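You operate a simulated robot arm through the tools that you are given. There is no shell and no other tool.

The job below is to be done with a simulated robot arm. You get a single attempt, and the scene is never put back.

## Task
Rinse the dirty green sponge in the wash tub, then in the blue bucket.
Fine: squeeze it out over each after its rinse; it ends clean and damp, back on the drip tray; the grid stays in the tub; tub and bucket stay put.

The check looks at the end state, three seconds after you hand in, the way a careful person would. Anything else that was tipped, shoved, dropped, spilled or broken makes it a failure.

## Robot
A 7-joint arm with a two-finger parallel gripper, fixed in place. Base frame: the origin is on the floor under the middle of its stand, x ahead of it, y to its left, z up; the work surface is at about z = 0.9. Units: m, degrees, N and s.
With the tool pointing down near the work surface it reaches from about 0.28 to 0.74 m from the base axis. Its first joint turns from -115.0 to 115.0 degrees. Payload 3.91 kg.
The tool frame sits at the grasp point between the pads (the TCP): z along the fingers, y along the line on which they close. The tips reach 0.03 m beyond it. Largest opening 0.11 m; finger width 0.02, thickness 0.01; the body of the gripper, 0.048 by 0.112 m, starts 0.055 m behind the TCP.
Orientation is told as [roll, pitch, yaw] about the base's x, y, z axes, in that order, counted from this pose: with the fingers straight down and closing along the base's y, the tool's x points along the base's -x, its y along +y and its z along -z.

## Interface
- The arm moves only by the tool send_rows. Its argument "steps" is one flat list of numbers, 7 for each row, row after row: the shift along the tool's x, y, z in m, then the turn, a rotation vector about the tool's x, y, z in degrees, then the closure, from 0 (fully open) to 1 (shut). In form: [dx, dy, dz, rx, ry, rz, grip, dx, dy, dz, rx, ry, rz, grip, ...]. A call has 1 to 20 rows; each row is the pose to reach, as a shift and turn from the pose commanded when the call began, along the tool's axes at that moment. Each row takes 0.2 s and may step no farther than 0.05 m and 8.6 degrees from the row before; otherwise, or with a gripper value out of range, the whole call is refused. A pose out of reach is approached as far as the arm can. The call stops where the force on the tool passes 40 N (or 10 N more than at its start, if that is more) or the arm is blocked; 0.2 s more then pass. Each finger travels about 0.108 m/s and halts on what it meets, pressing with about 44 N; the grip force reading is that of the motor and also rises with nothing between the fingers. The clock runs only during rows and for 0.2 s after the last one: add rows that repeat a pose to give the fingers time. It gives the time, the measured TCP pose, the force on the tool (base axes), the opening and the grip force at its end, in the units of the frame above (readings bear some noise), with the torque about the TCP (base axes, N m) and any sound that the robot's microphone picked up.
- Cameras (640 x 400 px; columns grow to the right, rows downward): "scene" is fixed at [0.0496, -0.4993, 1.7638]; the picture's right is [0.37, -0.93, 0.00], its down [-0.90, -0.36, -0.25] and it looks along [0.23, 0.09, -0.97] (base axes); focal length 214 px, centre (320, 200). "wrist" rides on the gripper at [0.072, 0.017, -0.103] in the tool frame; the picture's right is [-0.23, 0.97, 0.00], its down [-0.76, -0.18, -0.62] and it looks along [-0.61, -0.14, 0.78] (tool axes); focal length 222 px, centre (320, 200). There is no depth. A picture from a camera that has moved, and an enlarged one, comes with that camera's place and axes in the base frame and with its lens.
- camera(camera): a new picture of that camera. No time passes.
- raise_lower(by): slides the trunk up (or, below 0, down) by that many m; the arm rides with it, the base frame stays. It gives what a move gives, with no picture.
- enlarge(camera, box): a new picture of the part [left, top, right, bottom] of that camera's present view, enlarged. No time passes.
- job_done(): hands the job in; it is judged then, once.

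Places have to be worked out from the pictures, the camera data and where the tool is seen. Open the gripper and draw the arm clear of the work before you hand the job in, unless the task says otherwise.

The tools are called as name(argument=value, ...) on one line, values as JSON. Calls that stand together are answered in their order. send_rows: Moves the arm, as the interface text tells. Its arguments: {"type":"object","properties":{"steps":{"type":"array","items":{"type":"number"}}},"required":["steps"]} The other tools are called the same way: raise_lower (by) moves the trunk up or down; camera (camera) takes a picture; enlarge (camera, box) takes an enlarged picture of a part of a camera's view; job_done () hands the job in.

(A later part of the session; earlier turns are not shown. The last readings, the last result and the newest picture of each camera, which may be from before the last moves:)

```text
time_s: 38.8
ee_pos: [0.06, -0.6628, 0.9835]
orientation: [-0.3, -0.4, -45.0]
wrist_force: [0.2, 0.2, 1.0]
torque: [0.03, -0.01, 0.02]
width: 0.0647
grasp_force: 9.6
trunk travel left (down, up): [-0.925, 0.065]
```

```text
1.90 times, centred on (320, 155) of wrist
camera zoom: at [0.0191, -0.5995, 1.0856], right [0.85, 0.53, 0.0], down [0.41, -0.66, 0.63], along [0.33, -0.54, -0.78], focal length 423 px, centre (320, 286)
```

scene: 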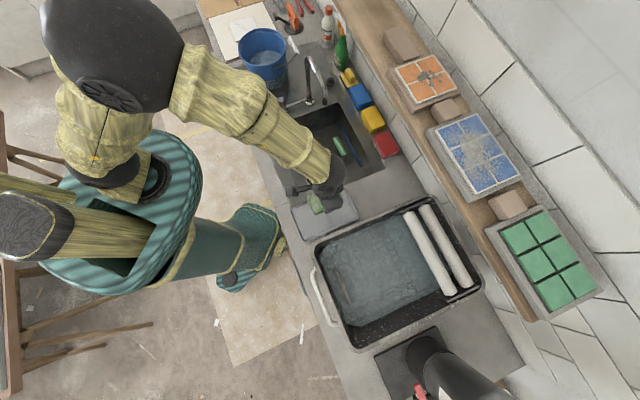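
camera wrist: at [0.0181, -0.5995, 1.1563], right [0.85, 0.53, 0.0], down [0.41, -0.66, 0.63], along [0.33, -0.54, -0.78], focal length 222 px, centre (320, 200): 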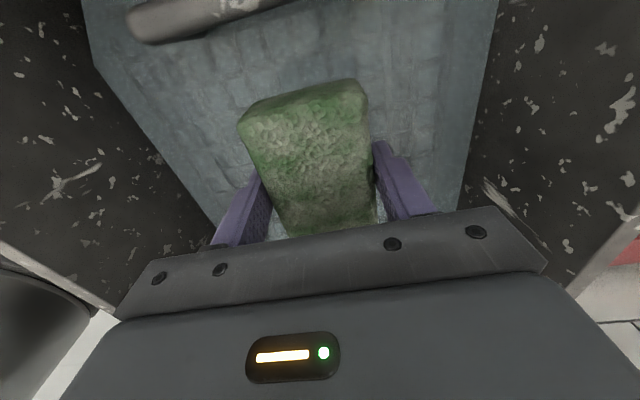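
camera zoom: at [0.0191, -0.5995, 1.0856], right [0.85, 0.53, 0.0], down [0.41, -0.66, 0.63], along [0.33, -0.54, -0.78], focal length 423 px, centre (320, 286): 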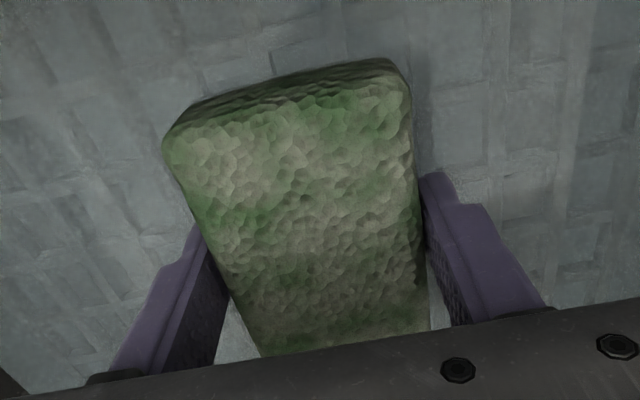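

It holds at ~10 N with the 0.42 command. I lift it slowly out of the water with this light grip, then squeeze hard over the tub for over a second.

send_rows(steps=[0, 0, -0.01, 0, 0, 0, 0.422, 0, 0, -0.02, 0, 0, 0, 0.422, 0, 0, -0.03, 0, 0, 0, 0.422, 0, 0, -0.04, 0, 0, 0, 0.422, 0, 0, -0.05, 0, 0, 0, 0.422, 0, 0, -0.06, 0, 0, 0, 0.422, 0, 0, -0.07, 0, 0, 0, 0.422, 0, 0, -0.07, 0, 0, 0, 0.422])

enlarge(camera="wrist", box=[190, 50, 450, 260])

```text
time_s: 40.6
ee_pos: [0.0572, -0.663, 1.0549]
orientation: [-0.2, -0.3, -44.9]
wrist_force: [-0.3, -0.5, -0.5]
torque: [0.01, 0.01, -0.01]
width: 0.0649
grasp_force: 8.9
trunk travel left (down, up): [-0.925, 0.065]
```

```text
1.90 times, centred on (320, 155) of wrist
camera zoom: at [0.0182, -0.5995, 1.1565], right [0.85, 0.53, 0.0], down [0.41, -0.66, 0.63], along [0.33, -0.53, -0.78], focal length 423 px, centre (320, 286)
```

zoom: 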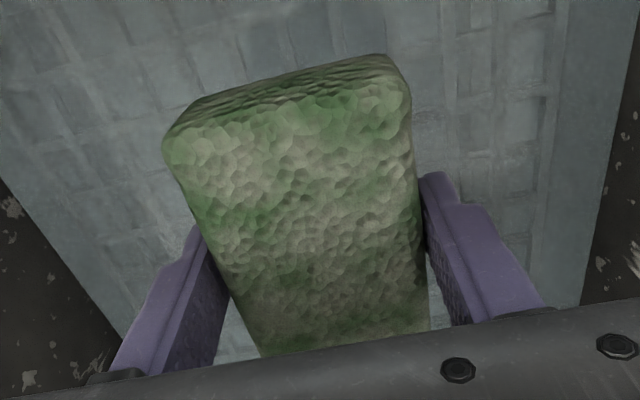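

The sponge held at ~9 N out of the water and looks fully wet. Now the deliberate squeeze over the tub, held for about two seconds.

send_rows(steps=[0, 0, 0, 0, 0, 0, 0.6, 0, 0, 0, 0, 0, 0, 1, 0, 0, 0, 0, 0, 0, 1, 0, 0, 0, 0, 0, 0, 1, 0, 0, 0, 0, 0, 0, 1, 0, 0, 0, 0, 0, 0, 1, 0, 0, 0, 0, 0, 0, 1, 0, 0, 0, 0, 0, 0, 1, 0, 0, 0, 0, 0, 0, 1, 0, 0, 0, 0, 0, 0, 1])

enlarge(camera="wrist", box=[190, 50, 450, 260])

```text
time_s: 42.8
ee_pos: [0.0591, -0.663, 1.0548]
orientation: [-0.3, -0.4, -44.8]
wrist_force: [0.1, 0.5, -1.0]
torque: [0.0, 0.0, 0.01]
width: 0.064
grasp_force: 44.0
trunk travel left (down, up): [-0.925, 0.065]
```

```text
1.90 times, centred on (320, 155) of wrist
camera zoom: at [0.0182, -0.5993, 1.1564], right [0.85, 0.53, 0.0], down [0.41, -0.66, 0.63], along [0.33, -0.54, -0.78], focal length 423 px, centre (320, 286)
```

zoom: 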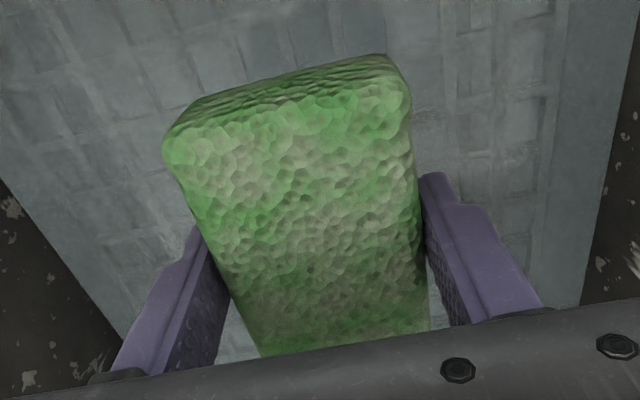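

The squeeze worked: the sponge is visibly lighter and greener now. I raise it well above the tub and start the travel toward the bucket at z≈1.235.

send_rows(steps=[0, 0, -0.03, 0, 0, 0, 0.6, 0, 0, -0.07, 0, 0, 0, 0.6, 0, 0, -0.11, 0, 0, 0, 0.6, 0, 0, -0.15, 0, 0, 0, 0.6, 0, 0, -0.18, 0, 0, 0, 0.6, 0, 0.04, -0.18, 0, 0, 0, 0.6, 0.001, 0.085, -0.18, 0, 0, 0, 0.6, 0.001, 0.13, -0.18, 0, 0, 0, 0.6, 0.002, 0.175, -0.18, 0, 0, 0, 0.6, 0.002, 0.22, -0.18, 0, 0, 0, 0.6, 0.003, 0.265, -0.18, 0, 0, 0, 0.6, 0.003, 0.31, -0.18, 0, 0, 0, 0.6, 0.004, 0.355, -0.18, 0, 0, 0, 0.6, 0.004, 0.4, -0.18, 0, 0, 0, 0.6, 0.005, 0.445, -0.18, 0, 0, 0, 0.6, 0.005, 0.48, -0.18, 0, 0, 0, 0.6, 0.005, 0.48, -0.18, 0, 0, 0, 0.6])

camera(camera="wrist")

camera(camera="scene")

```text
time_s: 46.4
ee_pos: [0.3937, -0.3207, 1.2311]
orientation: [-0.2, -0.5, -45.0]
wrist_force: [-0.3, 0.6, 0.0]
torque: [0.01, -0.01, -0.01]
width: 0.0639
grasp_force: 43.7
trunk travel left (down, up): [-0.925, 0.065]
```

```text
taken
camera wrist: at [0.3538, -0.2575, 1.3332], right [0.85, 0.53, 0.0], down [0.41, -0.66, 0.63], along [0.33, -0.54, -0.78], focal length 222 px, centre (320, 200)
```

wrist: 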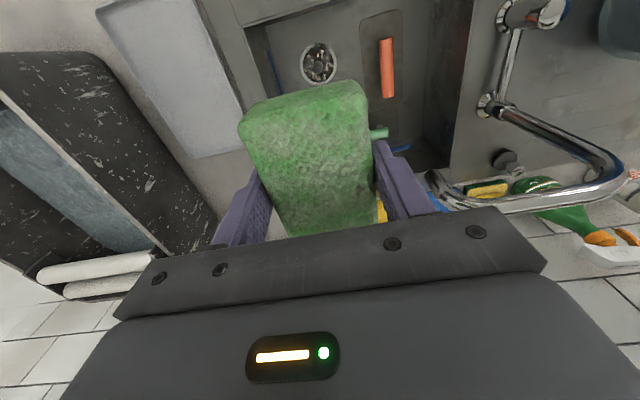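

```text
taken
```

scene: 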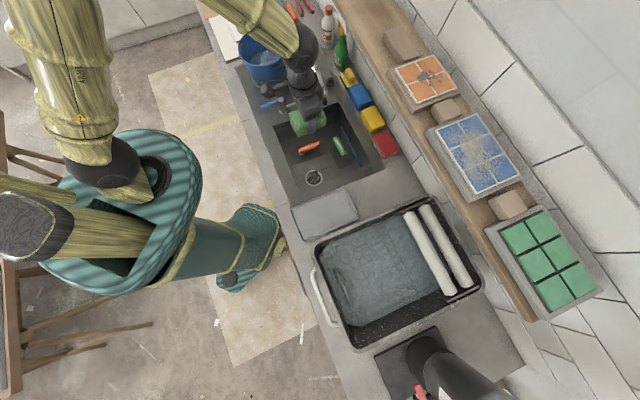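

All good: tub and grid unchanged, the sponge is in hand. I continue to above the bucket, turning to yaw -90 so that the camera box stays inside the bucket's circle.

send_rows(steps=[0.0005, 0.0452, 0, 0, 0, 4.09, 0.6, 0.001, 0.0905, 0, 0, 0, 8.18, 0.6, 0.0015, 0.1357, 0, 0, 0, 12.27, 0.6, 0.002, 0.181, 0, 0, 0, 16.36, 0.6, 0.0025, 0.2262, 0, 0, 0, 20.45, 0.6, 0.003, 0.2714, 0, 0, 0, 24.55, 0.6, 0.0035, 0.3167, 0, 0, 0, 28.64, 0.6, 0.004, 0.3619, 0, 0, 0, 32.73, 0.6, 0.0045, 0.4072, 0, 0, 0, 36.82, 0.6, 0.005, 0.4524, 0, 0, 0, 40.91, 0.6, 0.0054, 0.4976, 0, 0, 0, 45, 0.6, 0.0054, 0.4976, 0, 0, 0, 45, 0.6])

camera(camera="wrist")

enlarge(camera="scene", box=[170, 0, 370, 130])

```text
time_s: 49.0
ee_pos: [0.7443, 0.0353, 1.2243]
orientation: [0.2, -0.5, -90.0]
wrist_force: [0.1, -0.4, -1.2]
torque: [0.0, -0.03, 0.0]
width: 0.0639
grasp_force: 43.8
trunk travel left (down, up): [-0.925, 0.065]
```

```text
taken
camera wrist: at [0.761, 0.108, 1.3264], right [0.97, -0.23, 0.0], down [-0.18, -0.76, 0.63], along [-0.14, -0.61, -0.78], focal length 222 px, centre (320, 200)
```

wrist: 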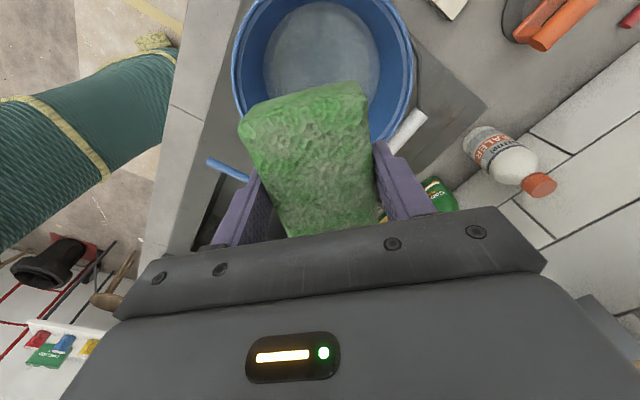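

```text
3.08 times, centred on (270, 65) of scene
camera zoom: at [0.0496, -0.4993, 1.7638], right [0.37, -0.93, 0.0], down [-0.9, -0.36, -0.25], along [0.23, 0.09, -0.97], focal length 660 px, centre (474, 615)
```

zoom: 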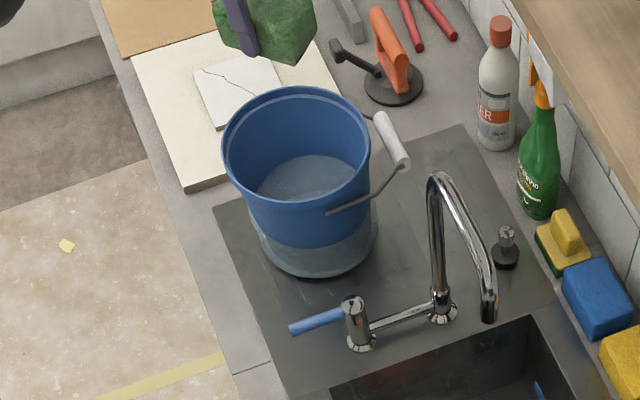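

Centred above the bucket at (0.744, 0.035) with yaw -90. I lower to TCP ≈1.06, with the sponge just entering the rim, and check clearance.

send_rows(steps=[0, 0, 0.04, 0, 0, 0, 0.6, 0, -0.001, 0.08, 0, 0, 0, 0.6, 0, -0.001, 0.12, 0, 0, 0, 0.6, 0, -0.001, 0.16, 0, 0, 0, 0.6, 0, -0.001, 0.16, 0, 0, 0, 0.6])

camera(camera="wrist")

enlarge(camera="scene", box=[210, 0, 330, 100])

```text
time_s: 50.2
ee_pos: [0.7416, 0.0372, 1.0643]
orientation: [0.1, -0.6, -89.8]
wrist_force: [-0.4, -0.7, -0.5]
torque: [0.03, -0.01, -0.02]
width: 0.0641
grasp_force: 44.5
trunk travel left (down, up): [-0.925, 0.065]
```

```text
taken
camera wrist: at [0.7581, 0.1105, 1.1664], right [0.97, -0.23, 0.0], down [-0.18, -0.76, 0.63], along [-0.14, -0.61, -0.78], focal length 222 px, centre (320, 200)
```

wrist: 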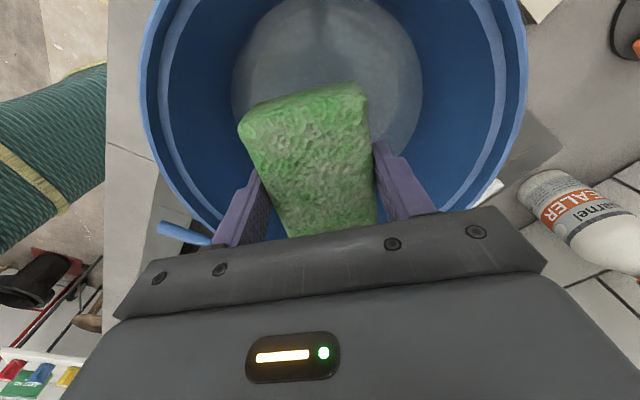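

```text
4.00 times, centred on (270, 50) of scene
camera zoom: at [0.0496, -0.4993, 1.7638], right [0.37, -0.93, 0.0], down [-0.9, -0.36, -0.25], along [0.23, 0.09, -0.97], focal length 858 px, centre (520, 800)
```

zoom: 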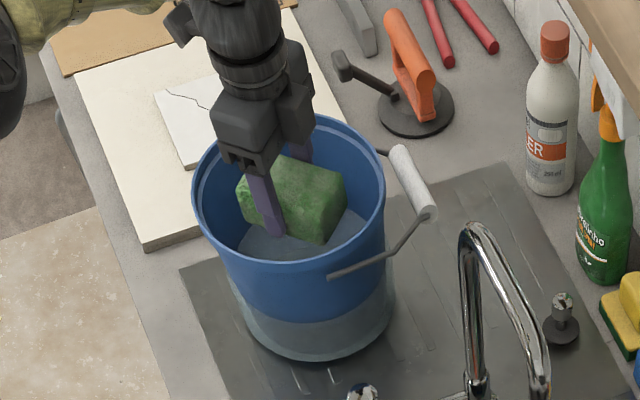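

Clearance is fine all around the rim. I lower gently into the water to TCP ≈0.965 with small steps.

send_rows(steps=[0, 0.001, 0.025, 0, 0, 0, 0.6, 0, 0.001, 0.05, 0, 0, 0, 0.6, 0, 0.001, 0.065, 0, 0, 0, 0.6, 0, 0.001, 0.08, 0, 0, 0, 0.6, 0, 0.001, 0.09, 0, 0, 0, 0.6, 0, 0.001, 0.098, 0, 0, 0, 0.6, 0, 0.001, 0.098, 0, 0, 0, 0.6])

camera(camera="wrist")

enlarge(camera="scene", box=[210, 0, 330, 100])

```text
time_s: 51.8
ee_pos: [0.744, 0.0356, 0.9718]
orientation: [0.1, -0.4, -89.9]
wrist_force: [-0.3, -0.2, -0.1]
torque: [0.01, 0.03, -0.01]
width: 0.064
grasp_force: 44.0
trunk travel left (down, up): [-0.925, 0.065]
```

```text
taken
camera wrist: at [0.7593, 0.108, 1.0727], right [0.97, -0.23, 0.0], down [-0.18, -0.76, 0.63], along [-0.14, -0.61, -0.78], focal length 222 px, centre (320, 200)
```

wrist: 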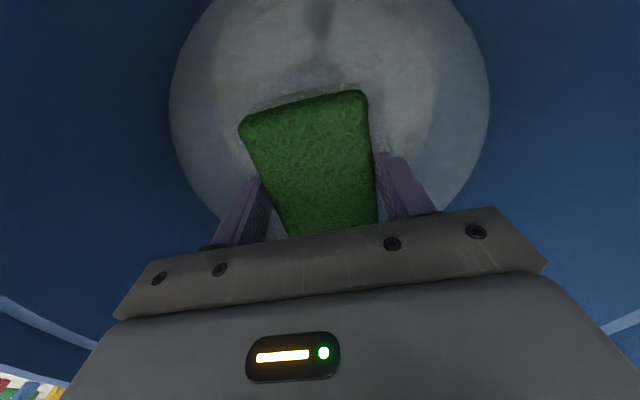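

```text
4.00 times, centred on (270, 50) of scene
camera zoom: at [0.0496, -0.4993, 1.7638], right [0.37, -0.93, 0.0], down [-0.9, -0.36, -0.25], along [0.23, 0.09, -0.97], focal length 858 px, centre (520, 800)
```

zoom: 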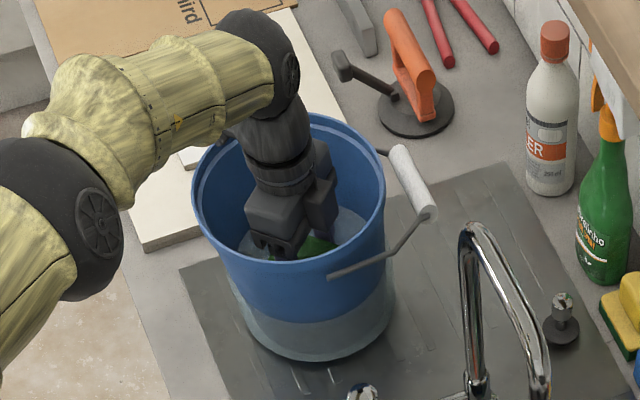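

The sponge turned uniformly green in the bucket — clean and wet, with no contact forces. I relax to the light grip, go a few mm deeper, swish slightly and squeeze/release under water.

send_rows(steps=[0, 0, 0, 0, 0, 0, 0.43, 0, 0, 0.003, 0, 0, 0, 0.422, 0, 0, 0.006, 0, 0, 0, 0.422, 0.008, 0, 0.006, 0, 0, 0, 0.422, 0, 0, 0.006, 0, 0, 0, 0.422, -0.008, 0, 0.006, 0, 0, 0, 0.422, 0, 0, 0.006, 0, 0, 0, 0.422, 0, 0, 0.006, 0, 0, 0, 0.6, 0, 0, 0.006, 0, 0, 0, 0.6, 0, 0, 0.006, 0, 0, 0, 0.422, 0, 0, 0.006, 0, 0, 0, 0.422, 0, 0, 0.006, 0, 0, 0, 0.422, 0, 0, 0.006, 0, 0, 0, 0.422])

camera(camera="wrist")

```text
time_s: 54.6
ee_pos: [0.7432, 0.0362, 0.9652]
orientation: [0.2, -0.5, -89.9]
wrist_force: [-0.5, -0.8, 0.9]
torque: [-0.01, 0.03, 0.01]
width: 0.0645
grasp_force: 9.7
trunk travel left (down, up): [-0.925, 0.065]
```

```text
taken
camera wrist: at [0.7591, 0.1081, 1.0673], right [0.97, -0.23, 0.0], down [-0.18, -0.76, 0.63], along [-0.14, -0.61, -0.78], focal length 222 px, centre (320, 200)
```

wrist: 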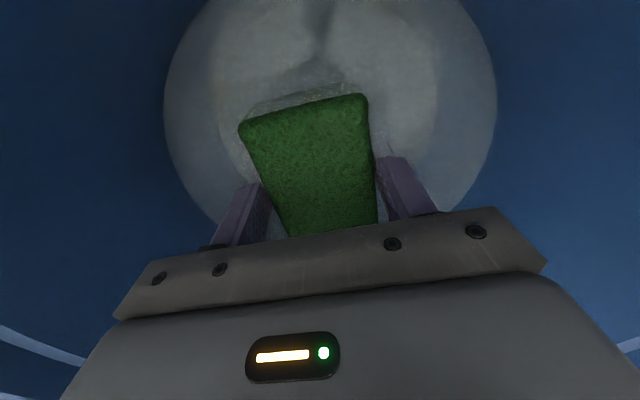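

It is clean and soaked, held with ~10 N. I lift it slowly out of the water, staying inside the bucket, with the light grip.

send_rows(steps=[0, 0, -0.01, 0, 0, 0, 0.422, 0, 0, -0.02, 0, 0, 0, 0.422, 0, 0, -0.03, 0, 0, 0, 0.422, 0, 0, -0.04, 0, 0, 0, 0.422, 0, 0, -0.05, 0, 0, 0, 0.422, 0, 0, -0.06, 0, 0, 0, 0.422, 0, 0, -0.07, 0, 0, 0, 0.422, 0, 0, -0.078, 0, 0, 0, 0.422, 0, 0, -0.078, 0, 0, 0, 0.422])

camera(camera="wrist")

```text
time_s: 56.6
ee_pos: [0.7452, 0.0359, 1.042]
orientation: [0.1, -0.6, -89.8]
wrist_force: [0.5, 0.3, -0.6]
torque: [0.04, 0.0, 0.01]
width: 0.0646
grasp_force: 9.8
trunk travel left (down, up): [-0.925, 0.065]
```

```text
taken
camera wrist: at [0.7603, 0.1095, 1.1444], right [0.97, -0.23, 0.0], down [-0.18, -0.76, 0.63], along [-0.14, -0.61, -0.78], focal length 222 px, centre (320, 200)
```

wrist: 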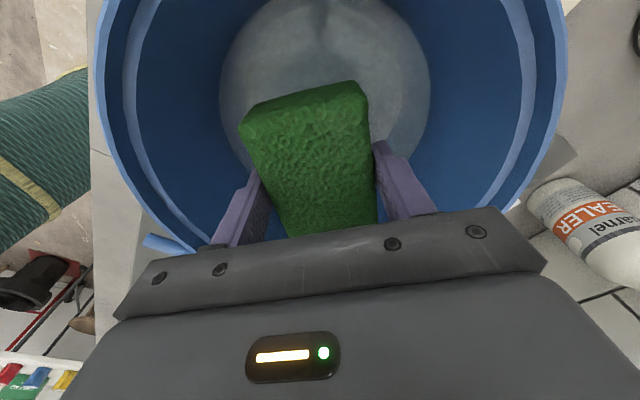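

The sponge is out of the water, dark with water, over the bucket. Now the hard squeeze, held about two seconds.

send_rows(steps=[0, 0, 0, 0, 0, 0, 0.6, 0, 0, 0, 0, 0, 0, 1, 0, 0, 0, 0, 0, 0, 1, 0, 0, 0, 0, 0, 0, 1, 0, 0, 0, 0, 0, 0, 1, 0, 0, 0, 0, 0, 0, 1, 0, 0, 0, 0, 0, 0, 1, 0, 0, 0, 0, 0, 0, 1, 0, 0, 0, 0, 0, 0, 1, 0, 0, 0, 0, 0, 0, 1])

camera(camera="wrist")

```text
time_s: 58.8
ee_pos: [0.7445, 0.0363, 1.0419]
orientation: [0.1, -0.5, -89.9]
wrist_force: [-0.7, 0.6, 0.1]
torque: [0.0, 0.0, 0.04]
width: 0.0642
grasp_force: 44.0
trunk travel left (down, up): [-0.925, 0.065]
```

```text
taken
camera wrist: at [0.7603, 0.1093, 1.1444], right [0.97, -0.23, 0.0], down [-0.18, -0.76, 0.63], along [-0.14, -0.61, -0.78], focal length 222 px, centre (320, 200)
```

wrist: 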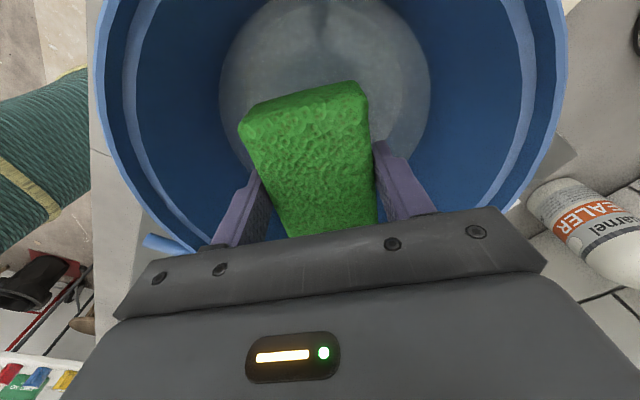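

It went to a lighter clean green: squeezed out and damp. I raise it straight out of the bucket.

send_rows(steps=[0, 0, -0.03, 0, 0, 0, 0.6, 0, 0, -0.07, 0, 0, 0, 0.6, 0, 0, -0.11, 0, 0, 0, 0.6, 0, 0, -0.15, 0, 0, 0, 0.6, 0, 0, -0.19, 0, 0, 0, 0.6, 0, 0, -0.19, 0, 0, 0, 0.6])

camera(camera="scene")

```text
time_s: 60.2
ee_pos: [0.7456, 0.0403, 1.2319]
orientation: [0.0, -0.5, -89.8]
wrist_force: [1.2, 0.3, -0.4]
torque: [0.02, 0.0, 0.01]
width: 0.0639
grasp_force: 43.9
trunk travel left (down, up): [-0.925, 0.065]
```

```text
taken
```

scene: 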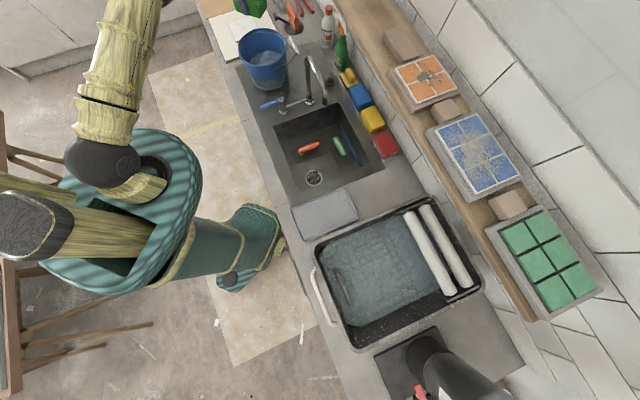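

The bucket hasn't moved and everything else is in place. I travel to above the drip tray at z≈1.23, turning back to yaw -45.

send_rows(steps=[-0.0291, -0.0317, 0, 0, 0, -2.65, 0.6, -0.0582, -0.0635, 0, 0, 0, -5.29, 0.6, -0.0873, -0.0952, 0, 0, 0, -7.94, 0.6, -0.1165, -0.1269, 0, 0, 0, -10.59, 0.6, -0.1456, -0.1587, 0, 0, 0, -13.24, 0.6, -0.1747, -0.1904, 0, 0, 0, -15.88, 0.6, -0.2038, -0.2221, 0, 0, 0, -18.53, 0.6, -0.2329, -0.2539, 0, 0, 0, -21.18, 0.6, -0.2621, -0.2856, 0, 0, 0, -23.82, 0.6, -0.2912, -0.3174, 0, 0, 0, -26.47, 0.6, -0.3203, -0.3491, 0, 0, 0, -29.12, 0.6, -0.3494, -0.3808, 0, 0, 0, -31.76, 0.6, -0.3785, -0.4126, 0, 0, 0, -34.41, 0.6, -0.4076, -0.4443, 0, 0, 0, -37.06, 0.6, -0.4368, -0.476, 0, 0, 0, -39.7, 0.6, -0.4659, -0.5078, 0, 0, 0, -42.35, 0.6, -0.495, -0.5395, 0, 0, 0, -45, 0.6, -0.495, -0.5395, 0, 0, 0, -45, 0.6])

camera(camera="wrist")

```text
time_s: 64.0
ee_pos: [0.2026, -0.4578, 1.2357]
orientation: [-0.2, -0.4, -45.0]
wrist_force: [0.5, 0.0, 0.5]
torque: [0.0, 0.02, 0.0]
width: 0.0638
grasp_force: 44.3
trunk travel left (down, up): [-0.925, 0.065]
```

```text
taken
camera wrist: at [0.1619, -0.394, 1.3367], right [0.85, 0.53, 0.0], down [0.41, -0.66, 0.63], along [0.33, -0.54, -0.78], focal length 222 px, centre (320, 200)
```

wrist: 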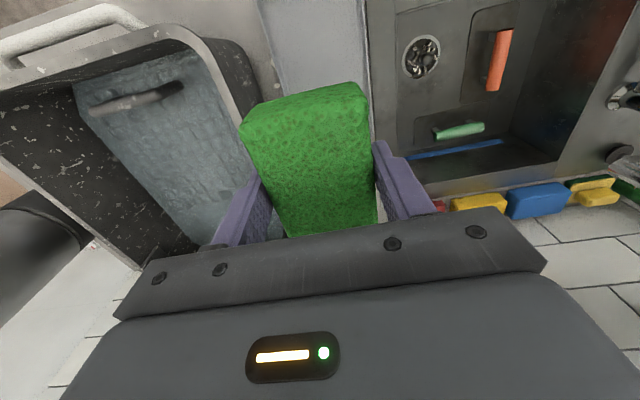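

The sponge is over the tray, clean bright green. I correct the small offset and tilt and descend to TCP ≈1.0.

send_rows(steps=[-0.001, 0.003, 0.03, 0.14, 0.42, 0, 0.6, -0.001, 0.003, 0.07, 0.14, 0.42, 0, 0.6, -0.001, 0.003, 0.11, 0.14, 0.42, 0, 0.6, -0.001, 0.003, 0.15, 0.14, 0.42, 0, 0.6, -0.001, 0.003, 0.19, 0.14, 0.42, 0, 0.6, -0.001, 0.003, 0.225, 0.14, 0.42, 0, 0.6, -0.001, 0.003, 0.225, 0.14, 0.42, 0, 0.6])

camera(camera="wrist")

enlarge(camera="scene", box=[275, 160, 375, 240])

```text
time_s: 65.6
ee_pos: [0.2066, -0.4586, 1.0077]
orientation: [-0.4, 0.1, -44.9]
wrist_force: [0.1, 1.0, -1.1]
torque: [-0.03, 0.03, 0.0]
width: 0.0644
grasp_force: 43.9
trunk travel left (down, up): [-0.925, 0.065]
```

```text
taken
camera wrist: at [0.1676, -0.3955, 1.1093], right [0.85, 0.53, -0.01], down [0.42, -0.66, 0.62], along [0.33, -0.53, -0.78], focal length 222 px, centre (320, 200)
```

wrist: 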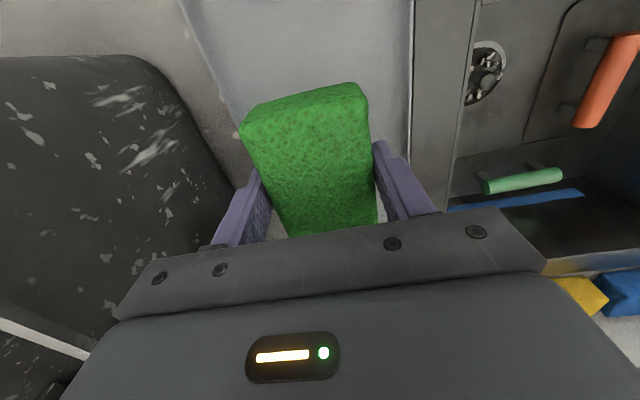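

```text
5.00 times, centred on (325, 200) of scene
camera zoom: at [0.0496, -0.4993, 1.7638], right [0.37, -0.93, 0.0], down [-0.9, -0.36, -0.25], along [0.23, 0.09, -0.97], focal length 1072 px, centre (295, 200)
```

zoom: 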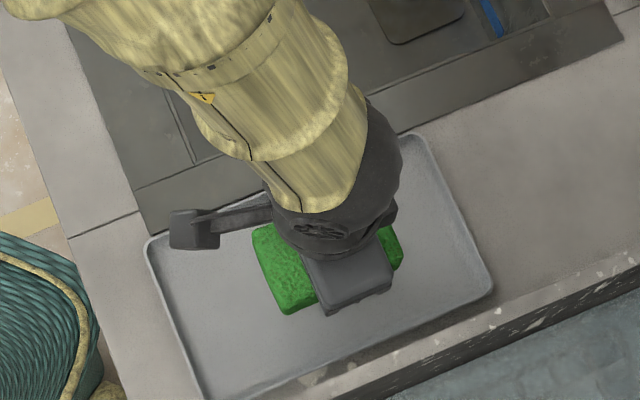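

The sponge is well inside the tray outline. I lower it slowly the last few centimetres toward TCP ≈0.947, watching for contact.

send_rows(steps=[0, 0, 0.02, 0, 0, 0, 0.6, 0, 0, 0.04, 0, 0, 0, 0.6, 0, 0, 0.05, 0, 0, 0, 0.6, 0, 0, 0.056, 0, 0, 0, 0.6, 0, 0, 0.059, 0, 0, 0, 0.6, 0, 0, 0.059, 0, 0, 0, 0.6])

camera(camera="wrist")

```text
time_s: 67.0
ee_pos: [0.2064, -0.4586, 0.9502]
orientation: [-0.4, 0.0, -44.9]
wrist_force: [0.5, 0.0, -0.7]
torque: [-0.04, 0.01, 0.01]
width: 0.0641
grasp_force: 44.1
trunk travel left (down, up): [-0.925, 0.065]
```

```text
taken
camera wrist: at [0.1666, -0.3944, 1.0534], right [0.85, 0.53, -0.01], down [0.42, -0.66, 0.62], along [0.33, -0.53, -0.78], focal length 222 px, centre (320, 200)
```

wrist: 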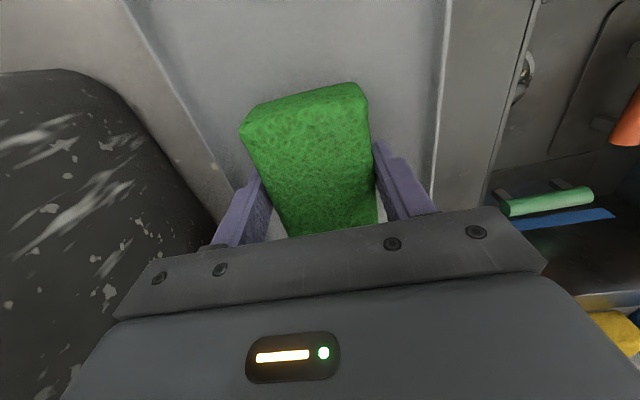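

No contact yet at TCP 0.950. I lower a few mm more, slowly, to seat the sponge on the tray.

send_rows(steps=[0, 0, 0.002, 0, 0, 0, 0.6, 0, 0, 0.004, 0, 0, 0, 0.6, 0, 0, 0.004, 0, 0, 0, 0.6])

```text
time_s: 67.8
ee_pos: [0.2061, -0.4594, 0.9483]
orientation: [-0.4, 0.0, -44.9]
wrist_force: [0.3, -1.0, -0.6]
torque: [0.0, 0.0, -0.01]
width: 0.0639
grasp_force: 44.4
trunk travel left (down, up): [-0.925, 0.065]
```

Still no contact force; I go down another 3 mm in 1 mm steps.

send_rows(steps=[0, 0, 0.001, 0, 0, 0, 0.6, 0, 0, 0.002, 0, 0, 0, 0.6, 0, 0, 0.003, 0, 0, 0, 0.6, 0, 0, 0.003, 0, 0, 0, 0.6])

```text
time_s: 68.8
ee_pos: [0.2072, -0.4586, 0.9446]
orientation: [-0.4, 0.1, -44.9]
wrist_force: [0.2, 0.5, -0.1]
torque: [-0.02, -0.02, 0.01]
width: 0.0642
grasp_force: 44.5
trunk travel left (down, up): [-0.925, 0.065]
```

Force is still ~0, so the sponge probably slid up a little in the grip at the grid. Another 3 mm in 1 mm steps.

send_rows(steps=[0, 0, 0.001, 0, 0, 0, 0.6, 0, 0, 0.002, 0, 0, 0, 0.6, 0, 0, 0.003, 0, 0, 0, 0.6, 0, 0, 0.003, 0, 0, 0, 0.6])

enlarge(camera="wrist", box=[190, 50, 450, 260])

```text
time_s: 69.8
ee_pos: [0.2073, -0.4576, 0.9416]
orientation: [-0.4, 0.0, -44.8]
wrist_force: [-0.4, -0.1, 2.6]
torque: [-0.02, -0.16, -0.02]
width: 0.0638
grasp_force: 44.0
trunk travel left (down, up): [-0.925, 0.065]
```

```text
1.90 times, centred on (320, 155) of wrist
camera zoom: at [0.1672, -0.395, 1.0446], right [0.85, 0.53, -0.01], down [0.42, -0.66, 0.62], along [0.33, -0.53, -0.78], focal length 423 px, centre (320, 286)
```

zoom: 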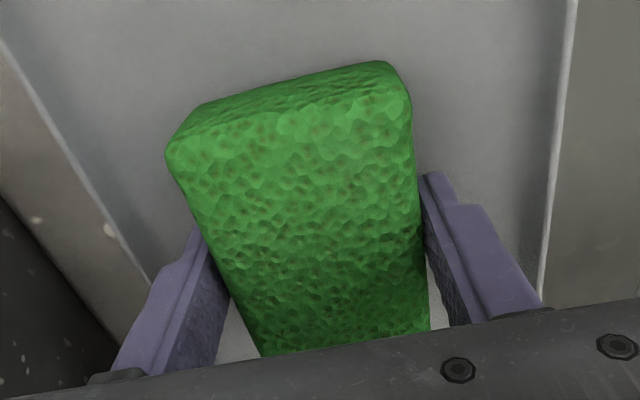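

Contact felt (2.6 N): the sponge sits on the tray. I see faint brownish speckles, so before letting go I look closer to judge whether it is pore texture or leftover dirt.

enlarge(camera="wrist", box=[230, 75, 390, 195])

enlarge(camera="scene", box=[295, 190, 355, 235])

```text
3.33 times, centred on (310, 135) of wrist
camera zoom: at [0.1672, -0.395, 1.0446], right [0.85, 0.53, -0.01], down [0.42, -0.66, 0.62], along [0.33, -0.53, -0.78], focal length 740 px, centre (353, 417)
```

zoom: 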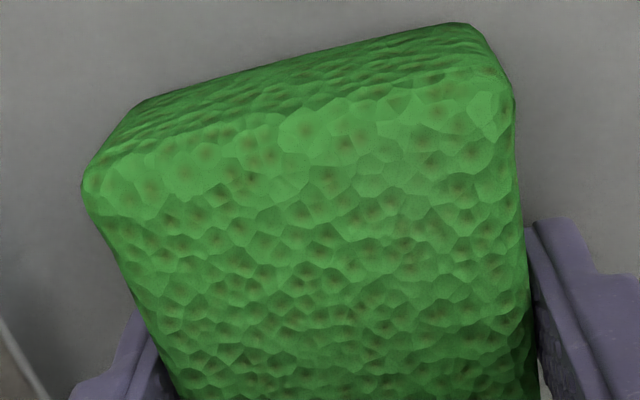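

```text
8.89 times, centred on (325, 212) of scene
camera zoom: at [0.0496, -0.4993, 1.7638], right [0.37, -0.93, 0.0], down [-0.9, -0.36, -0.25], along [0.23, 0.09, -0.97], focal length 1906 px, centre (276, 89)
```

zoom: 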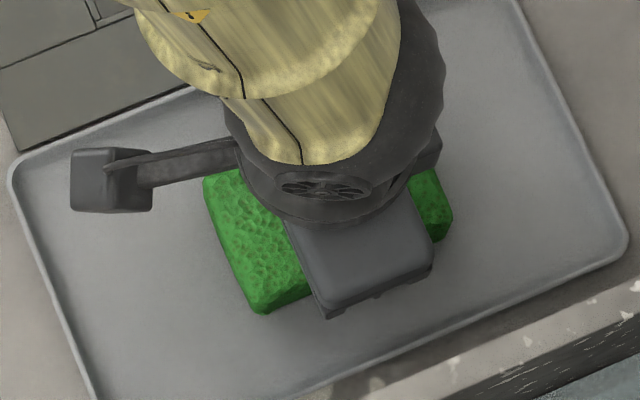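

The speckles sit in every pore and could be traces of dirt left, so to be safe I'll give it one more, longer rinse and squeeze in the clean bucket. I lift off the tray again first.

send_rows(steps=[0, 0, -0.02, 0, 0, 0, 0.6, 0, 0, -0.06, -0.28, 0.28, 0, 0.6, 0, 0, -0.1, -0.28, 0.28, 0, 0.6, 0, 0, -0.145, -0.28, 0.28, 0, 0.6, 0, 0, -0.19, -0.28, 0.28, 0, 0.6, 0, 0, -0.235, -0.28, 0.28, 0, 0.6, 0, 0, -0.28, -0.28, 0.28, 0, 0.6, 0, 0, -0.29, -0.28, 0.28, 0, 0.6, 0, 0, -0.29, -0.28, 0.28, 0, 0.6])

enlarge(camera="wrist", box=[230, 75, 390, 195])

camera(camera="scene")

```text
time_s: 71.8
ee_pos: [0.2077, -0.4571, 1.2338]
orientation: [0.0, 0.3, -45.0]
wrist_force: [-0.3, 0.8, -0.6]
torque: [-0.01, 0.02, 0.0]
width: 0.0643
grasp_force: 44.1
trunk travel left (down, up): [-0.925, 0.065]
```

```text
3.33 times, centred on (310, 135) of wrist
camera zoom: at [0.1683, -0.3942, 1.3369], right [0.85, 0.53, 0.0], down [0.42, -0.67, 0.62], along [0.33, -0.53, -0.79], focal length 740 px, centre (353, 417)
```

zoom: 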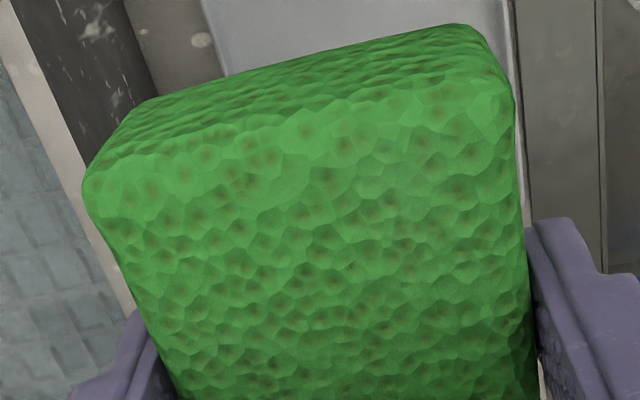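

```text
taken
```

scene: 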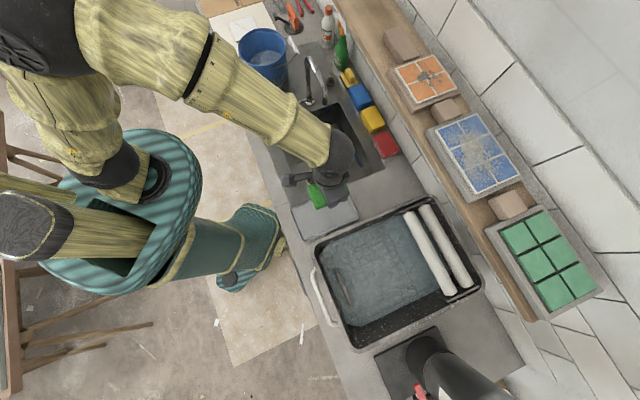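

The tray stayed put. I carry the sponge back to above the bucket along the same proven path.

send_rows(steps=[-0.0017, 0.0427, 0, 0, 0, 2.65, 0.6, -0.0034, 0.0855, 0, 0, 0, 5.29, 0.6, -0.0051, 0.1282, 0, 0, 0, 7.94, 0.6, -0.0069, 0.171, 0, 0, 0, 10.59, 0.6, -0.0086, 0.2137, 0, 0, 0, 13.24, 0.6, -0.0103, 0.2564, 0, 0, 0, 15.88, 0.6, -0.012, 0.2992, 0, 0, 0, 18.53, 0.6, -0.0137, 0.3419, 0, 0, 0, 21.18, 0.6, -0.0154, 0.3846, 0, 0, 0, 23.82, 0.6, -0.0171, 0.4274, 0, 0, 0, 26.47, 0.6, -0.0188, 0.4701, 0, 0, 0, 29.12, 0.6, -0.0206, 0.5128, 0, 0, 0, 31.76, 0.6, -0.0223, 0.5556, 0, 0, 0, 34.41, 0.6, -0.024, 0.5983, 0, 0, 0, 37.06, 0.6, -0.0257, 0.641, 0, 0, 0, 39.7, 0.6, -0.0274, 0.6838, 0, 0, 0, 42.35, 0.6, -0.0291, 0.7264, 0, 0, 0, 45, 0.6, -0.0291, 0.7264, 0, 0, 0, 45, 0.6])

camera(camera="wrist")

```text
time_s: 75.6
ee_pos: [0.7445, 0.0327, 1.2274]
orientation: [-0.3, 0.1, -90.0]
wrist_force: [-0.4, 0.6, 0.6]
torque: [-0.03, 0.01, 0.01]
width: 0.064
grasp_force: 44.0
trunk travel left (down, up): [-0.925, 0.065]
```

```text
taken
camera wrist: at [0.7614, 0.1051, 1.3306], right [0.97, -0.23, -0.01], down [-0.17, -0.76, 0.62], along [-0.15, -0.61, -0.78], focal length 222 px, centre (320, 200)
```

wrist: 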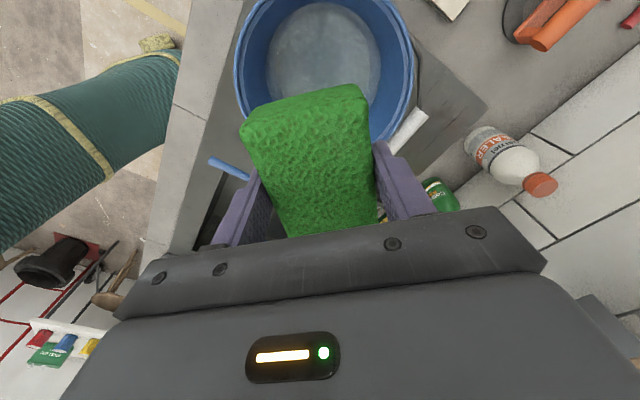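

Same pose above the bucket as before. I lower into the water to TCP ≈0.966, slowing near the surface.

send_rows(steps=[0.002, 0, 0.04, 0, 0, 0, 0.6, 0.003, 0, 0.08, 0, 0, 0, 0.6, 0.003, -0.001, 0.12, 0, 0, 0, 0.6, 0.003, -0.001, 0.16, 0, 0, 0, 0.6, 0.003, -0.001, 0.19, 0, 0, 0, 0.6, 0.003, -0.001, 0.215, 0, 0, 0, 0.6, 0.003, -0.001, 0.23, 0, 0, 0, 0.6, 0.003, -0.001, 0.245, 0, 0, 0, 0.6, 0.003, -0.001, 0.255, 0, 0, 0, 0.6, 0.003, -0.001, 0.26, 0, 0, 0, 0.6, 0.003, -0.001, 0.26, 0, 0, 0, 0.6])

camera(camera="wrist")

```text
time_s: 78.0
ee_pos: [0.7378, 0.0402, 0.9693]
orientation: [-0.3, 0.1, -89.9]
wrist_force: [-0.2, -0.5, -0.6]
torque: [0.0, -0.01, 0.03]
width: 0.0642
grasp_force: 43.7
trunk travel left (down, up): [-0.925, 0.065]
```

```text
taken
camera wrist: at [0.7552, 0.1121, 1.0726], right [0.97, -0.23, -0.01], down [-0.17, -0.76, 0.62], along [-0.15, -0.61, -0.78], focal length 222 px, centre (320, 200)
```

wrist: 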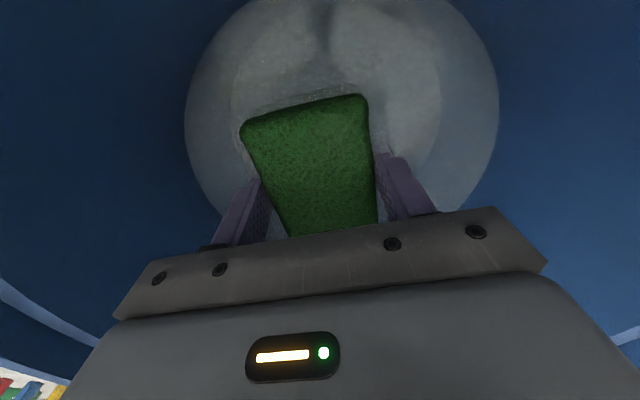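

In the water again with no contact. I rinse longer this time: light grip, gentle swishing, and several squeeze/release cycles under water.

send_rows(steps=[0, 0, 0.002, 0, 0, 0, 0.43, -0.003, 0, 0.003, 0, 0, 0, 0.422, -0.008, 0, 0.003, 0, 0, 0, 0.422, 0, 0, 0.003, 0, 0, 0, 0.422, -0.01, 0, 0.003, 0, 0, 0, 0.422, 0, 0, 0.003, 0, 0, 0, 0.422, -0.003, 0, 0.003, 0, 0, 0, 0.6, -0.003, 0, 0.003, 0, 0, 0, 0.6, -0.003, 0, 0.003, 0, 0, 0, 0.422, -0.003, 0, 0.003, 0, 0, 0, 0.422, -0.003, 0, 0.003, 0, 0, 0, 0.6, -0.003, 0, 0.003, 0, 0, 0, 0.6, -0.003, 0, 0.003, 0, 0, 0, 0.422, -0.003, 0, 0.003, 0, 0, 0, 0.422, -0.003, 0, 0.003, 0, 0, 0, 0.6, -0.003, 0, 0.003, 0, 0, 0, 0.6, -0.003, 0, 0.003, 0, 0, 0, 0.422, -0.003, 0, 0.003, 0, 0, 0, 0.422, -0.003, 0, 0.003, 0, 0, 0, 0.422, -0.003, 0, 0.003, 0, 0, 0, 0.422])

enlarge(camera="wrist", box=[230, 75, 390, 195])

```text
time_s: 82.2
ee_pos: [0.7405, 0.0371, 0.9657]
orientation: [-0.2, 0.1, -89.9]
wrist_force: [-1.1, 0.3, -0.4]
torque: [0.01, 0.0, 0.03]
width: 0.0647
grasp_force: 9.9
trunk travel left (down, up): [-0.925, 0.065]
```

```text
3.33 times, centred on (310, 135) of wrist
camera zoom: at [0.7568, 0.1082, 1.0687], right [0.97, -0.23, -0.01], down [-0.17, -0.76, 0.62], along [-0.15, -0.61, -0.78], focal length 740 px, centre (353, 417)
```

zoom: 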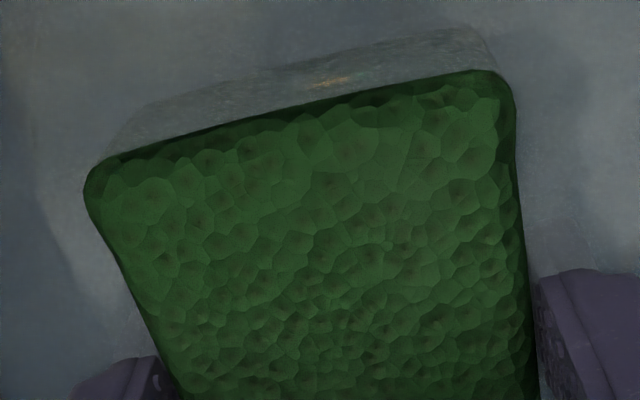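

The sponge's top face is just about at the surface, so I lower another few mm to submerge it fully, watching for the bucket's bottom, and cycle the squeeze again.

send_rows(steps=[0, 0, 0.002, 0, 0, 0, 0.422, 0, 0, 0.004, 0, 0, 0, 0.422, 0, 0, 0.006, 0, 0, 0, 0.422, 0, 0, 0.008, 0, 0, 0, 0.422, 0, 0, 0.008, 0, 0, 0, 0.422])

enlarge(camera="wrist", box=[230, 75, 390, 195])

enlarge(camera="scene", box=[210, 0, 330, 100])

```text
time_s: 83.4
ee_pos: [0.7396, 0.0372, 0.9581]
orientation: [-0.4, 0.0, -90.0]
wrist_force: [0.4, -0.4, -1.1]
torque: [0.01, -0.03, 0.0]
width: 0.0647
grasp_force: 9.4
trunk travel left (down, up): [-0.925, 0.065]
```

```text
3.33 times, centred on (310, 135) of wrist
camera zoom: at [0.7567, 0.1087, 1.0612], right [0.97, -0.23, -0.01], down [-0.17, -0.76, 0.62], along [-0.14, -0.61, -0.78], focal length 740 px, centre (353, 417)
```

zoom: 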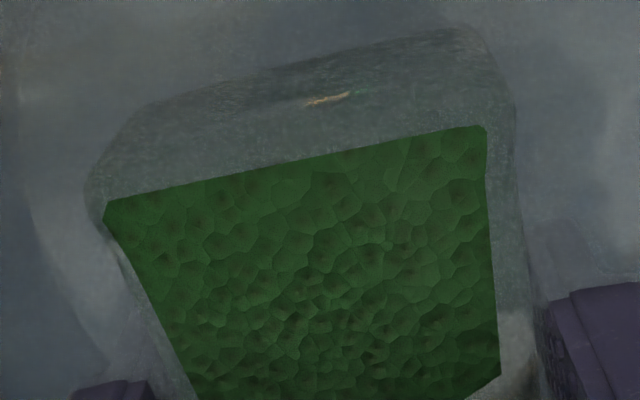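

```text
4.00 times, centred on (270, 50) of scene
camera zoom: at [0.0496, -0.4993, 1.7638], right [0.37, -0.93, 0.0], down [-0.9, -0.36, -0.25], along [0.23, 0.09, -0.97], focal length 858 px, centre (520, 800)
```

zoom: 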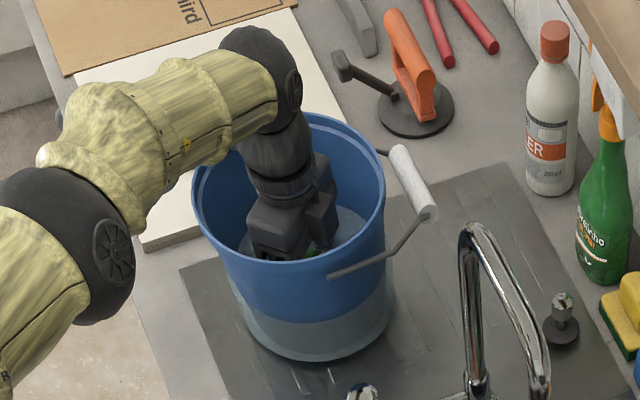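

Almost fully under now. A few mm more to submerge it completely, with another squeeze/release cycle and a soak.

send_rows(steps=[0, 0, 0.002, 0, 0, 0, 0.422, 0, 0, 0.004, 0, 0, 0, 0.422, 0, 0, 0.005, 0, 0, 0, 0.422, 0, 0, 0.005, 0, 0, 0, 0.6, 0, 0, 0.005, 0, 0, 0, 0.6, 0, 0, 0.005, 0, 0, 0, 0.422, 0, 0, 0.005, 0, 0, 0, 0.422, 0, 0, 0.005, 0, 0, 0, 0.6, 0, 0, 0.005, 0, 0, 0, 0.6, 0, 0, 0.005, 0, 0, 0, 0.422, 0, 0, 0.005, 0, 0, 0, 0.422, 0, 0, 0.005, 0, 0, 0, 0.422, 0, 0, 0.005, 0, 0, 0, 0.422])

enlarge(camera="wrist", box=[230, 75, 390, 195])

```text
time_s: 86.2
ee_pos: [0.7393, 0.0381, 0.9536]
orientation: [-0.3, 0.1, -89.9]
wrist_force: [0.5, 1.1, 0.1]
torque: [0.0, 0.0, -0.02]
width: 0.0646
grasp_force: 10.4
trunk travel left (down, up): [-0.925, 0.065]
```

```text
3.33 times, centred on (310, 135) of wrist
camera zoom: at [0.7555, 0.1097, 1.0567], right [0.97, -0.23, -0.01], down [-0.17, -0.76, 0.62], along [-0.15, -0.61, -0.78], focal length 740 px, centre (353, 417)
```

zoom: 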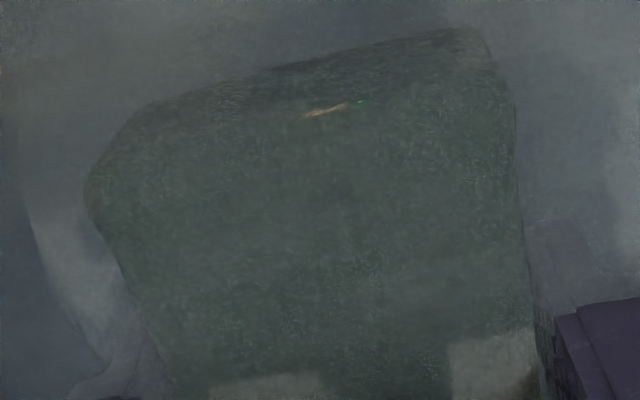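

Fully submerged and soaked. Now I lift it slowly with the light grip to just above the water inside the bucket.

send_rows(steps=[0, 0, -0.01, 0, 0, 0, 0.422, 0, 0, -0.02, 0, 0, 0, 0.422, 0, 0, -0.03, 0, 0, 0, 0.422, 0, 0, -0.04, 0, 0, 0, 0.422, 0, 0, -0.05, 0, 0, 0, 0.422, 0, 0, -0.06, 0, 0, 0, 0.422, 0, 0, -0.07, 0, 0, 0, 0.422, 0, 0, -0.08, 0, 0, 0, 0.422, 0, 0, -0.088, 0, 0, 0, 0.422, 0, 0, -0.088, 0, 0, 0, 0.422])

enlarge(camera="wrist", box=[230, 75, 390, 195])

```text
time_s: 88.4
ee_pos: [0.7522, 0.0385, 1.0399]
orientation: [-0.4, 0.2, -89.9]
wrist_force: [-0.5, -0.1, 0.1]
torque: [-0.02, -0.02, 0.0]
width: 0.0647
grasp_force: 10.1
out of reach, approached as far as the arm can: row 3, 4, 5, 6, 7, 8, 9, 10
trunk travel left (down, up): [-0.925, 0.065]
```

```text
3.33 times, centred on (310, 135) of wrist
camera zoom: at [0.7699, 0.1104, 1.1421], right [0.97, -0.23, -0.01], down [-0.17, -0.76, 0.62], along [-0.15, -0.61, -0.78], focal length 740 px, centre (353, 417)
```

zoom: 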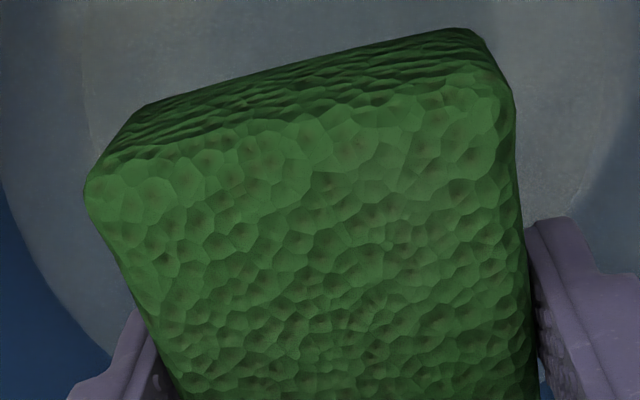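

Soaked, out of the water, held at ~10 N above the bucket. Now squeeze hard and hold.

send_rows(steps=[0, 0, 0, 0, 0, 0, 0.6, 0, 0, 0, 0, 0, 0, 1, 0, 0, 0, 0, 0, 0, 1, 0, 0, 0, 0, 0, 0, 1, 0, 0, 0, 0, 0, 0, 1, 0, 0, 0, 0, 0, 0, 1, 0, 0, 0, 0, 0, 0, 1, 0, 0, 0, 0, 0, 0, 1, 0, 0, 0, 0, 0, 0, 1, 0, 0, 0, 0, 0, 0, 1, 0, 0, 0, 0, 0, 0, 1, 0, 0, 0, 0, 0, 0, 1])

enlarge(camera="wrist", box=[230, 75, 390, 195])

```text
time_s: 91.0
ee_pos: [0.7523, 0.0382, 1.0394]
orientation: [-0.3, 0.1, -89.9]
wrist_force: [-0.1, 0.1, -0.5]
torque: [-0.01, -0.04, 0.02]
width: 0.0642
grasp_force: 43.9
trunk travel left (down, up): [-0.925, 0.065]
```

```text
3.33 times, centred on (310, 135) of wrist
camera zoom: at [0.7698, 0.1104, 1.142], right [0.97, -0.23, -0.01], down [-0.17, -0.76, 0.62], along [-0.15, -0.61, -0.78], focal length 740 px, centre (353, 417)
```

zoom: 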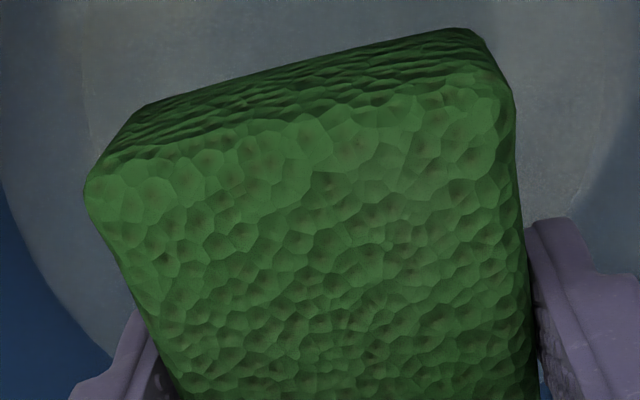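

I compare with the same full wrist view as after the first bucket squeeze.

camera(camera="wrist")

```text
taken
camera wrist: at [0.7698, 0.1104, 1.142], right [0.97, -0.23, -0.01], down [-0.17, -0.76, 0.62], along [-0.15, -0.61, -0.78], focal length 222 px, centre (320, 200)
```

wrist: 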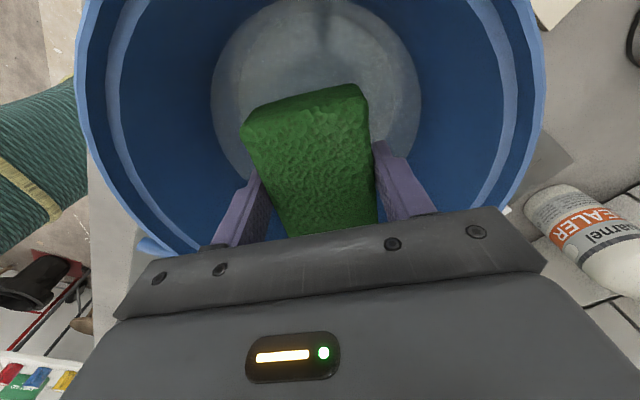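

It is lighter than soaked but darker than after the first squeeze — more water was taken up this time. I squeeze again in several relax/squeeze cycles over the bucket.

send_rows(steps=[0, 0, 0, 0, 0, 0, 0.422, 0, 0, 0, 0, 0, 0, 0.422, 0, 0, 0, 0, 0, 0, 1, 0, 0, 0, 0, 0, 0, 1, 0, 0, 0, 0, 0, 0, 1, 0, 0, 0, 0, 0, 0, 1, 0, 0, 0, 0, 0, 0, 1])

camera(camera="wrist")

```text
time_s: 92.6
ee_pos: [0.7533, 0.039, 1.0394]
orientation: [-0.3, 0.0, -89.9]
wrist_force: [0.1, -0.1, 0.1]
torque: [0.0, 0.01, 0.0]
width: 0.0641
grasp_force: 44.3
trunk travel left (down, up): [-0.925, 0.065]
```

```text
taken
camera wrist: at [0.7698, 0.1104, 1.142], right [0.97, -0.23, -0.01], down [-0.17, -0.76, 0.62], along [-0.15, -0.61, -0.78], focal length 222 px, centre (320, 200)
```

wrist: 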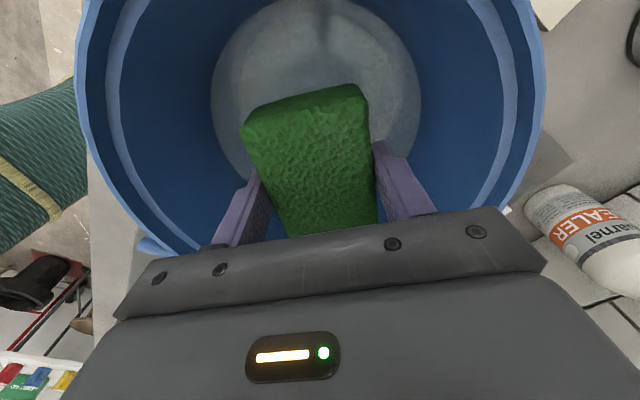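

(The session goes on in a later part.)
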